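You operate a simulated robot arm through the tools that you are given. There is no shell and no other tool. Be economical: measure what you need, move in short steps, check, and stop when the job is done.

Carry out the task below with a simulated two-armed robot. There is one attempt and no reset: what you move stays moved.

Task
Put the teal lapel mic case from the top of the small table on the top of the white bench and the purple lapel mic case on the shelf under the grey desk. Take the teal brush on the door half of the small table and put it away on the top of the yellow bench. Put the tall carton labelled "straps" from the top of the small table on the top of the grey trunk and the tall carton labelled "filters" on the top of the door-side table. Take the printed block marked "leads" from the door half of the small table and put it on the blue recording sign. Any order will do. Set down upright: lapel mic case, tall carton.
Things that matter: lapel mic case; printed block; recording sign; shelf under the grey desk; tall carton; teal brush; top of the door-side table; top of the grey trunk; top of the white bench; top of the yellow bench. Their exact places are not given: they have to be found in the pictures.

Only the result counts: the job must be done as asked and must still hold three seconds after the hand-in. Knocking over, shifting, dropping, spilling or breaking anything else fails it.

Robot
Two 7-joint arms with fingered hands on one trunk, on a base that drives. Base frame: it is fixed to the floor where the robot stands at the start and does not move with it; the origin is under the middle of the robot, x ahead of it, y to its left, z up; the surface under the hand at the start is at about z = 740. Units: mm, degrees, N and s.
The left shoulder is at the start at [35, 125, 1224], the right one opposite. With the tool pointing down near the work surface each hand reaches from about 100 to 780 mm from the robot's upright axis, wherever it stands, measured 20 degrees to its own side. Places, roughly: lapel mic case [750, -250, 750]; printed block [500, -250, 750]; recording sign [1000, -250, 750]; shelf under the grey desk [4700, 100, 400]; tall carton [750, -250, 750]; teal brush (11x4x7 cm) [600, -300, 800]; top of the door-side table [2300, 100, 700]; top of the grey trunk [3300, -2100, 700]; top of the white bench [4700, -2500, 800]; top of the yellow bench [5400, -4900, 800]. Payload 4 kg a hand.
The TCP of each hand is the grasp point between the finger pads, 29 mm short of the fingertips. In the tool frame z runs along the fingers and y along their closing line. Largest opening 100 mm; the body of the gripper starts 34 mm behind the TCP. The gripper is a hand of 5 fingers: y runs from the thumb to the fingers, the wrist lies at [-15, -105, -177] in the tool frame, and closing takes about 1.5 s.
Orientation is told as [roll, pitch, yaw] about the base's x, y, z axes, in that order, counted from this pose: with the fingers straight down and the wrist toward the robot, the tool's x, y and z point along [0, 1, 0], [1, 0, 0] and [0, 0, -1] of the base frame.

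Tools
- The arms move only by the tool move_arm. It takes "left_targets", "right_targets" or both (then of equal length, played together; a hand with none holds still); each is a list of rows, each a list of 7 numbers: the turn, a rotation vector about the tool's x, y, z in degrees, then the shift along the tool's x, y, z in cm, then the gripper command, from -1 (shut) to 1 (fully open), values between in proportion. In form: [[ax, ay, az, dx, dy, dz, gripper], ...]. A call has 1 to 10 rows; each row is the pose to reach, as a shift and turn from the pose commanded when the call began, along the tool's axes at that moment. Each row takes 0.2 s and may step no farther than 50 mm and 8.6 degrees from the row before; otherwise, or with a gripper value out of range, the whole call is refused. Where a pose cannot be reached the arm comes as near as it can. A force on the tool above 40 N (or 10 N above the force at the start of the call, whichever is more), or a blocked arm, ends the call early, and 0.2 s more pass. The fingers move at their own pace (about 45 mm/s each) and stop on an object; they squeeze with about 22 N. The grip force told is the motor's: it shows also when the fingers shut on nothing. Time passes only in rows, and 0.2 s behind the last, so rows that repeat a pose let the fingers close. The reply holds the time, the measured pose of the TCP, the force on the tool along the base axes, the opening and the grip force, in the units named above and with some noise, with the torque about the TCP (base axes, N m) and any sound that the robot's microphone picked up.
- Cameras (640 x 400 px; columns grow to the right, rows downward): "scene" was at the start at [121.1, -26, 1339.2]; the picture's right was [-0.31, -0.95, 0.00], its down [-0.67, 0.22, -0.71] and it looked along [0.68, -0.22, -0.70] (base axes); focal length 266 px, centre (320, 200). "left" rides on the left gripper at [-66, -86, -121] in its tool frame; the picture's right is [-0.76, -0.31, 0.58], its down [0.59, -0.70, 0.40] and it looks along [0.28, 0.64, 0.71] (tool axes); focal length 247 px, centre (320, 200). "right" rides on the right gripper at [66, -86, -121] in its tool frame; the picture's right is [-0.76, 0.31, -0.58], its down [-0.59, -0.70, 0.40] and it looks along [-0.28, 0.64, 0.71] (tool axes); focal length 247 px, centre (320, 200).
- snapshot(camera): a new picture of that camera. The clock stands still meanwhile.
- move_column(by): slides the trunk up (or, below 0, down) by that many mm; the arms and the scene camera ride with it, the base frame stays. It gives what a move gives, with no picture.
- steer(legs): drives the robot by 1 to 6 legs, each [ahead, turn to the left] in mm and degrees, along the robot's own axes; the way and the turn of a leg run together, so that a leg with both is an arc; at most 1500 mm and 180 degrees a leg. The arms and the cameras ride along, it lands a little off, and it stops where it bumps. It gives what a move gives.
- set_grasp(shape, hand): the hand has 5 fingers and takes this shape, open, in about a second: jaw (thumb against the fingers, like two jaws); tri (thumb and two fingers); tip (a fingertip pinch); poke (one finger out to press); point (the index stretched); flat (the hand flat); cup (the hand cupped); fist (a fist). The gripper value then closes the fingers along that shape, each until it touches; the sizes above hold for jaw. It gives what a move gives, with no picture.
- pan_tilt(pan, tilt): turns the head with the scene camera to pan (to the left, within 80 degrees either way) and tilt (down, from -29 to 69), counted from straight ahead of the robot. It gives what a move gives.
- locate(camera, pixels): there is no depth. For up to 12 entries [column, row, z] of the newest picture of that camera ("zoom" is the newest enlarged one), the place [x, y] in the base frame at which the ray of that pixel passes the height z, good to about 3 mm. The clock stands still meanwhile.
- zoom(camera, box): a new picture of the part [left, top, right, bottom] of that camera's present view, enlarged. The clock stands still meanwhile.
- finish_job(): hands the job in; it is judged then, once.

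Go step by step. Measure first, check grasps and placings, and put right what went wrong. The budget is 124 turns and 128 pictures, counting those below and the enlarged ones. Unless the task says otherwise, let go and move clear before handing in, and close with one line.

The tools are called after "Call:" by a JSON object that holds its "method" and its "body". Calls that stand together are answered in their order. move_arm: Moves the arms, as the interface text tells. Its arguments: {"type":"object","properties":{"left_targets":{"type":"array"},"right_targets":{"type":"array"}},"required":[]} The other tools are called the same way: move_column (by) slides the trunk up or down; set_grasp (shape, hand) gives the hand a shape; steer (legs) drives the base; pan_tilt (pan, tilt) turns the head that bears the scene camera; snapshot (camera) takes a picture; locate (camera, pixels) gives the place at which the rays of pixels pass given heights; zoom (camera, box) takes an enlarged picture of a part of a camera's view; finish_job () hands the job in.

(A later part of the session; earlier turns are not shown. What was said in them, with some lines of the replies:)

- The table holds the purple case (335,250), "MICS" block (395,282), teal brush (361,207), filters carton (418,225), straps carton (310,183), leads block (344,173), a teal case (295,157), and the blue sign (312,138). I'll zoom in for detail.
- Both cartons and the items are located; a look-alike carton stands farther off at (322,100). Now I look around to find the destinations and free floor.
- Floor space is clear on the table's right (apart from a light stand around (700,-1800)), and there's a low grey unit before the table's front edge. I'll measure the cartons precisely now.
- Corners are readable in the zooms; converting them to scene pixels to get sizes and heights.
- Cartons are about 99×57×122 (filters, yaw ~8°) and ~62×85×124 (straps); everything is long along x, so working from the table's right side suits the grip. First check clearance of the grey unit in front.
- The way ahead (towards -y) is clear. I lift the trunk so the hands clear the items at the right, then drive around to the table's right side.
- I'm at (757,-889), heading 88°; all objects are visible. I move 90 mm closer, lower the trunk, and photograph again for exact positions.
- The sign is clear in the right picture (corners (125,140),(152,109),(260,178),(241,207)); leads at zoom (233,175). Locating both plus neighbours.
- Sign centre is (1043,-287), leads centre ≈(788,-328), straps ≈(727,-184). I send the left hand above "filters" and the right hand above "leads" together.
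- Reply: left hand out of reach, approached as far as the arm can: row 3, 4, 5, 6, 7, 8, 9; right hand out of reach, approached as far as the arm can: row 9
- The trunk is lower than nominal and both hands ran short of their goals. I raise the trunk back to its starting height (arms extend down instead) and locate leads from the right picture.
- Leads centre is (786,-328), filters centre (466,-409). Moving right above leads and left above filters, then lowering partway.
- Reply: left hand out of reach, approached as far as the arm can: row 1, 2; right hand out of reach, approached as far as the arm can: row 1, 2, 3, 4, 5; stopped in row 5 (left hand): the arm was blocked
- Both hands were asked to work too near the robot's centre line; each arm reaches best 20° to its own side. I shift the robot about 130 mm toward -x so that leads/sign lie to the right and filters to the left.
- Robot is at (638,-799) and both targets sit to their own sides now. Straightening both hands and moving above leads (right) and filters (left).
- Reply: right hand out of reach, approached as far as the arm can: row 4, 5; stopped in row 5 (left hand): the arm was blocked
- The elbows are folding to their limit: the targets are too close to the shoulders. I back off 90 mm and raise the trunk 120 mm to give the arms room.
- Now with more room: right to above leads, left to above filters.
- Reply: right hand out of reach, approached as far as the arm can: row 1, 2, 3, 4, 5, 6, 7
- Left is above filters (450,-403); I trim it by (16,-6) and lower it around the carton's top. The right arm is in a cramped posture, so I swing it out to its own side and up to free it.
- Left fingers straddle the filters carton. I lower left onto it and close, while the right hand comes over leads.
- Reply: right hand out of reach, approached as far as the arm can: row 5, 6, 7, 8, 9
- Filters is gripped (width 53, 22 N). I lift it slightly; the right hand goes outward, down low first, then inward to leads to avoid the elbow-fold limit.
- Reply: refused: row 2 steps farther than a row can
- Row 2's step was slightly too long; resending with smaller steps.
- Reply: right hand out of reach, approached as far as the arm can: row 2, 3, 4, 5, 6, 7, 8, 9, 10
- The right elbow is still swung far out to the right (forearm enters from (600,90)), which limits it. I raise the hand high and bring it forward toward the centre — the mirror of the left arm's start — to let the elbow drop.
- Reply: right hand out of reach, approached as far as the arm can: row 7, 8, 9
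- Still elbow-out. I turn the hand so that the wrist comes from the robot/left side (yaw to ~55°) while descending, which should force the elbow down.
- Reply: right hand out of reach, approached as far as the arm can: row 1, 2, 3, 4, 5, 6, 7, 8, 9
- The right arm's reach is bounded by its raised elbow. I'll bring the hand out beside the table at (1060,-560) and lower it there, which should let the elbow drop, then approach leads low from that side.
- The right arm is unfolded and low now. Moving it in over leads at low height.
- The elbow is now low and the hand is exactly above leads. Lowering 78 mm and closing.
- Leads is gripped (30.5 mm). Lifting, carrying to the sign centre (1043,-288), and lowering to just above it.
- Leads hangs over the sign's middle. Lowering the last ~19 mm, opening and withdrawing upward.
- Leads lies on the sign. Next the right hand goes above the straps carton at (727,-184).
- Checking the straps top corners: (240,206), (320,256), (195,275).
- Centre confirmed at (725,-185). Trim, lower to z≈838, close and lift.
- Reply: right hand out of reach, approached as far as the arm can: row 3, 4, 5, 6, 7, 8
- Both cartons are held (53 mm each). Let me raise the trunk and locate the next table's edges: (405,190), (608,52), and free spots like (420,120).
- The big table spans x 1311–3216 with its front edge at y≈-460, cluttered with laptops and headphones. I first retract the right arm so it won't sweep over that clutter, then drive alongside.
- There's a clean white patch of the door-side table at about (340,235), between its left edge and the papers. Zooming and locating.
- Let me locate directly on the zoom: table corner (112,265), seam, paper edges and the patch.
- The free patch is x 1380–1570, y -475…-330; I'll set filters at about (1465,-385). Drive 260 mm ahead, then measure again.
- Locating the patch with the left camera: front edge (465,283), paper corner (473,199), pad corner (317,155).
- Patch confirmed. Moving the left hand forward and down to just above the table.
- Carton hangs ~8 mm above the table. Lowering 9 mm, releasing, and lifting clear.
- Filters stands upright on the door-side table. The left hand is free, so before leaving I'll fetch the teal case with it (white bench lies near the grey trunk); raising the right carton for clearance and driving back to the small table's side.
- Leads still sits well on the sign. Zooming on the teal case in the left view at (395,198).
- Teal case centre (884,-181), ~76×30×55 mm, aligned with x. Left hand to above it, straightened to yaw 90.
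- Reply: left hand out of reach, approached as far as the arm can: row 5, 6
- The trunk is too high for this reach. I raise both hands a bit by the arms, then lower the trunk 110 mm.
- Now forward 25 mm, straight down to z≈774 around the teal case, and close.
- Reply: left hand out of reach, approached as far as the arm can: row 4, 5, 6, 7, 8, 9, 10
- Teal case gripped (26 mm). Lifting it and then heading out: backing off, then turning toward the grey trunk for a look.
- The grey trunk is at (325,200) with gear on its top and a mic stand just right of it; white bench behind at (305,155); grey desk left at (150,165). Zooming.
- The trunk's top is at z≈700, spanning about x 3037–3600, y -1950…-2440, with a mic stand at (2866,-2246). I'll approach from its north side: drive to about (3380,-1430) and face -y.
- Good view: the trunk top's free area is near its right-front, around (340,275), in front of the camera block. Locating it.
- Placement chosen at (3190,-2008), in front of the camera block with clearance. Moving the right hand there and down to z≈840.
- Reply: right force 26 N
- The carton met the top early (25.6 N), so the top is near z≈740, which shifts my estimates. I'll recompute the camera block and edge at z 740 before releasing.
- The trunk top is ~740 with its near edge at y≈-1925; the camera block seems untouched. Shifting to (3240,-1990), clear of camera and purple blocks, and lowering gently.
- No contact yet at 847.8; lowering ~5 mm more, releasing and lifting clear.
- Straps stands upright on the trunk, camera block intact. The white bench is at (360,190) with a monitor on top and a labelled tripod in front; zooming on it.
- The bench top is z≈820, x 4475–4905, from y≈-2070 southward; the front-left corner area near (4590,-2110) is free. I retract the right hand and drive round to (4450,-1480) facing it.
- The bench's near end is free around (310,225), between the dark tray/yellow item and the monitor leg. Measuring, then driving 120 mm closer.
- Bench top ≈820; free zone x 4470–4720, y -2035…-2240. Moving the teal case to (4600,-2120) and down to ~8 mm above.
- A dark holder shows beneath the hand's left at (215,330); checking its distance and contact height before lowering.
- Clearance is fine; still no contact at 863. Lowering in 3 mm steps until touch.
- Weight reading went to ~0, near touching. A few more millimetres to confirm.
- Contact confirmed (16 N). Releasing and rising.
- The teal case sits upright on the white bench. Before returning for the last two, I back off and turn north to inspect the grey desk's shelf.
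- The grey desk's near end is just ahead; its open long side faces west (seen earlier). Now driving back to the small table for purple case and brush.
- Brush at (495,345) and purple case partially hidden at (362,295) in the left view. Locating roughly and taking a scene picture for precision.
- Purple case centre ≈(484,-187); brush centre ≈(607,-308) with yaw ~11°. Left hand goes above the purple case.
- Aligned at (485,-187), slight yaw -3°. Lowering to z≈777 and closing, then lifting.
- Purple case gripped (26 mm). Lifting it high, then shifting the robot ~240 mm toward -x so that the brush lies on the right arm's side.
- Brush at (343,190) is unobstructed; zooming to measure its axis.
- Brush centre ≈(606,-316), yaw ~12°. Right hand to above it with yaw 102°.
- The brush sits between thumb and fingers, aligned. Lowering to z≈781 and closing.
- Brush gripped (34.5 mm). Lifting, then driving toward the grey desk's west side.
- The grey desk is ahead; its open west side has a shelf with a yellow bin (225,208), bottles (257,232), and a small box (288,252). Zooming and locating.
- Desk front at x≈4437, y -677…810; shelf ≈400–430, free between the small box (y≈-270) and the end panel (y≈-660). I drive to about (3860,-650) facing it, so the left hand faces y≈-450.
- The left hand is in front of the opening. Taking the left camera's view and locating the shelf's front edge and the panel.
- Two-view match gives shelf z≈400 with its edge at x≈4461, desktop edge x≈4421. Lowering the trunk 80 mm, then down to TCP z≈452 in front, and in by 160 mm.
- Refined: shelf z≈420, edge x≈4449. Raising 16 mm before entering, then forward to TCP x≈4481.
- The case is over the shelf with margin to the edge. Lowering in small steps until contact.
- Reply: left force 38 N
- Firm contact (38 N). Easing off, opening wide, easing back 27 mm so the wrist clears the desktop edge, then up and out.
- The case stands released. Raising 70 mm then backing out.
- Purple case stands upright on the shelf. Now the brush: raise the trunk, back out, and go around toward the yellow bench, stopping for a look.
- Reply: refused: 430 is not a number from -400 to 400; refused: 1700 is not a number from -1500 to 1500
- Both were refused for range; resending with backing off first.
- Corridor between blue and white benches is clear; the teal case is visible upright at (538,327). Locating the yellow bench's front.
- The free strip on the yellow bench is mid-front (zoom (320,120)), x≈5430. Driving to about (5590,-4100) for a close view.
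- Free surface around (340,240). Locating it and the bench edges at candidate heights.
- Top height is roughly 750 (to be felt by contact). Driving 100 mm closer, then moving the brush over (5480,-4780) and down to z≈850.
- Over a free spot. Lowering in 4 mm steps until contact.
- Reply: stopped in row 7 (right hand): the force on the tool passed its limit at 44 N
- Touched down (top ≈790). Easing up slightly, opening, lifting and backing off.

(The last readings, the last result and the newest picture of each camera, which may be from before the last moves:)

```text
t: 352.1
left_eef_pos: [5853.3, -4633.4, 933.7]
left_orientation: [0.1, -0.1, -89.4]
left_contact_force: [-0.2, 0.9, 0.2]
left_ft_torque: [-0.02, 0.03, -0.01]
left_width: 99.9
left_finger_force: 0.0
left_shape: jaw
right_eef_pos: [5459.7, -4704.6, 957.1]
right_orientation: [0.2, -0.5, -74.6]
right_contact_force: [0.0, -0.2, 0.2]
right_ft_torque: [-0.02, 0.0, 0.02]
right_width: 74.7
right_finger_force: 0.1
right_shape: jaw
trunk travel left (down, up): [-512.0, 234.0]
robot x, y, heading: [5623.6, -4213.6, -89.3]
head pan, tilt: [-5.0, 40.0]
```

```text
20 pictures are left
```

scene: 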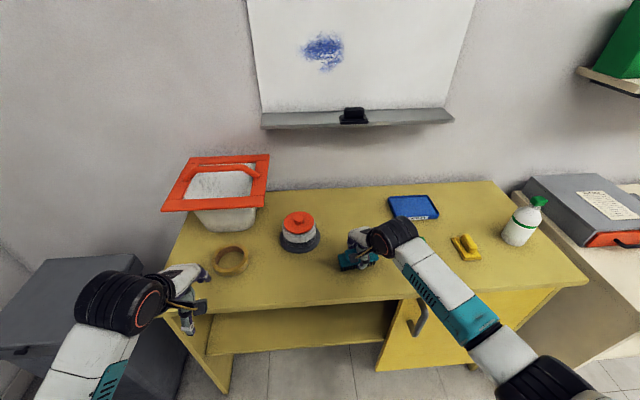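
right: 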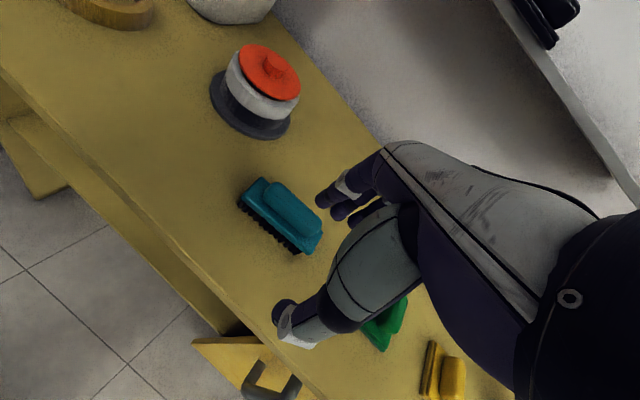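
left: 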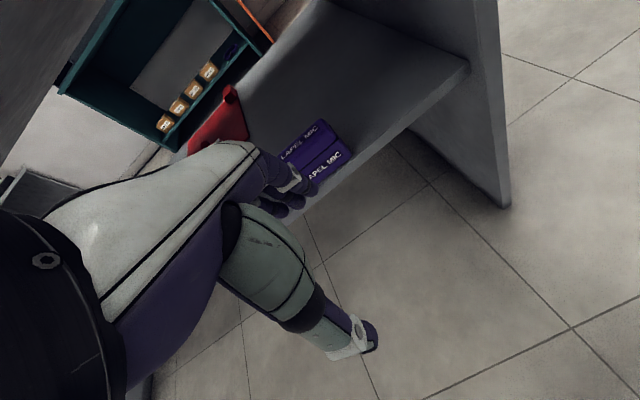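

The brush rests on the yellow bench, clear of its neighbours. Backing off and then handing in.

Call:
{"method": "steer", "body": {"legs": [[-250, 0]]}}

Call:
{"method": "pan_tilt", "body": {"pan": 0, "tilt": 35}}

Call:
{"method": "snapshot", "body": {"camera": "scene"}}

```text
t: 353.9
left_eef_pos: [5850.3, -4383.9, 933.4]
left_orientation: [0.1, -0.3, -89.3]
left_contact_force: [0.5, -0.2, 0.7]
left_ft_torque: [-0.01, 0.02, -0.01]
left_width: 100.0
left_finger_force: 0.0
left_shape: jaw
right_eef_pos: [5457.8, -4457.4, 957.9]
right_orientation: [0.2, -0.6, -74.4]
right_contact_force: [0.0, -0.2, -0.9]
right_ft_torque: [-0.04, 0.0, 0.01]
right_width: 74.8
right_finger_force: 0.2
right_shape: jaw
trunk travel left (down, up): [-512.0, 234.0]
robot x, y, heading: [5624.7, -3962.6, -89.1]
head pan, tilt: [-5.0, 40.0]
```

```text
t: 354.6
left_eef_pos: [5849.1, -4384.4, 933.0]
left_orientation: [0.0, -0.2, -89.3]
left_contact_force: [-0.4, 0.0, 0.2]
left_ft_torque: [0.01, 0.01, 0.02]
left_width: 99.8
left_finger_force: 0.0
left_shape: jaw
right_eef_pos: [5456.6, -4458.3, 957.6]
right_orientation: [0.2, -0.6, -74.5]
right_contact_force: [0.9, 0.2, -0.2]
right_ft_torque: [-0.01, 0.01, 0.0]
right_width: 74.6
right_finger_force: 0.1
right_shape: jaw
trunk travel left (down, up): [-512.0, 234.0]
robot x, y, heading: [5620.9, -3962.5, -89.2]
head pan, tilt: [0.0, 35.0]
```

```text
19 pictures are left
```

scene: 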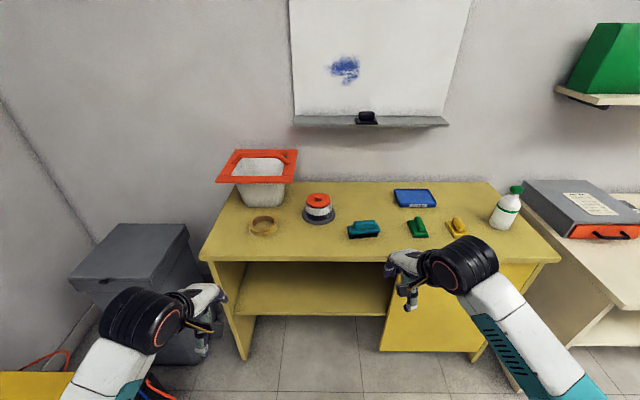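

The brush at (364,229) stands on the yellow bench and every item is placed; handing in.

Call:
{"method": "finish_job", "body": {}}

```text
The job is handed in.
```

All six items are placed as asked, each checked in a picture after release, and the job is handed in; the simulator confirmed the hand-in but gave no verdict.
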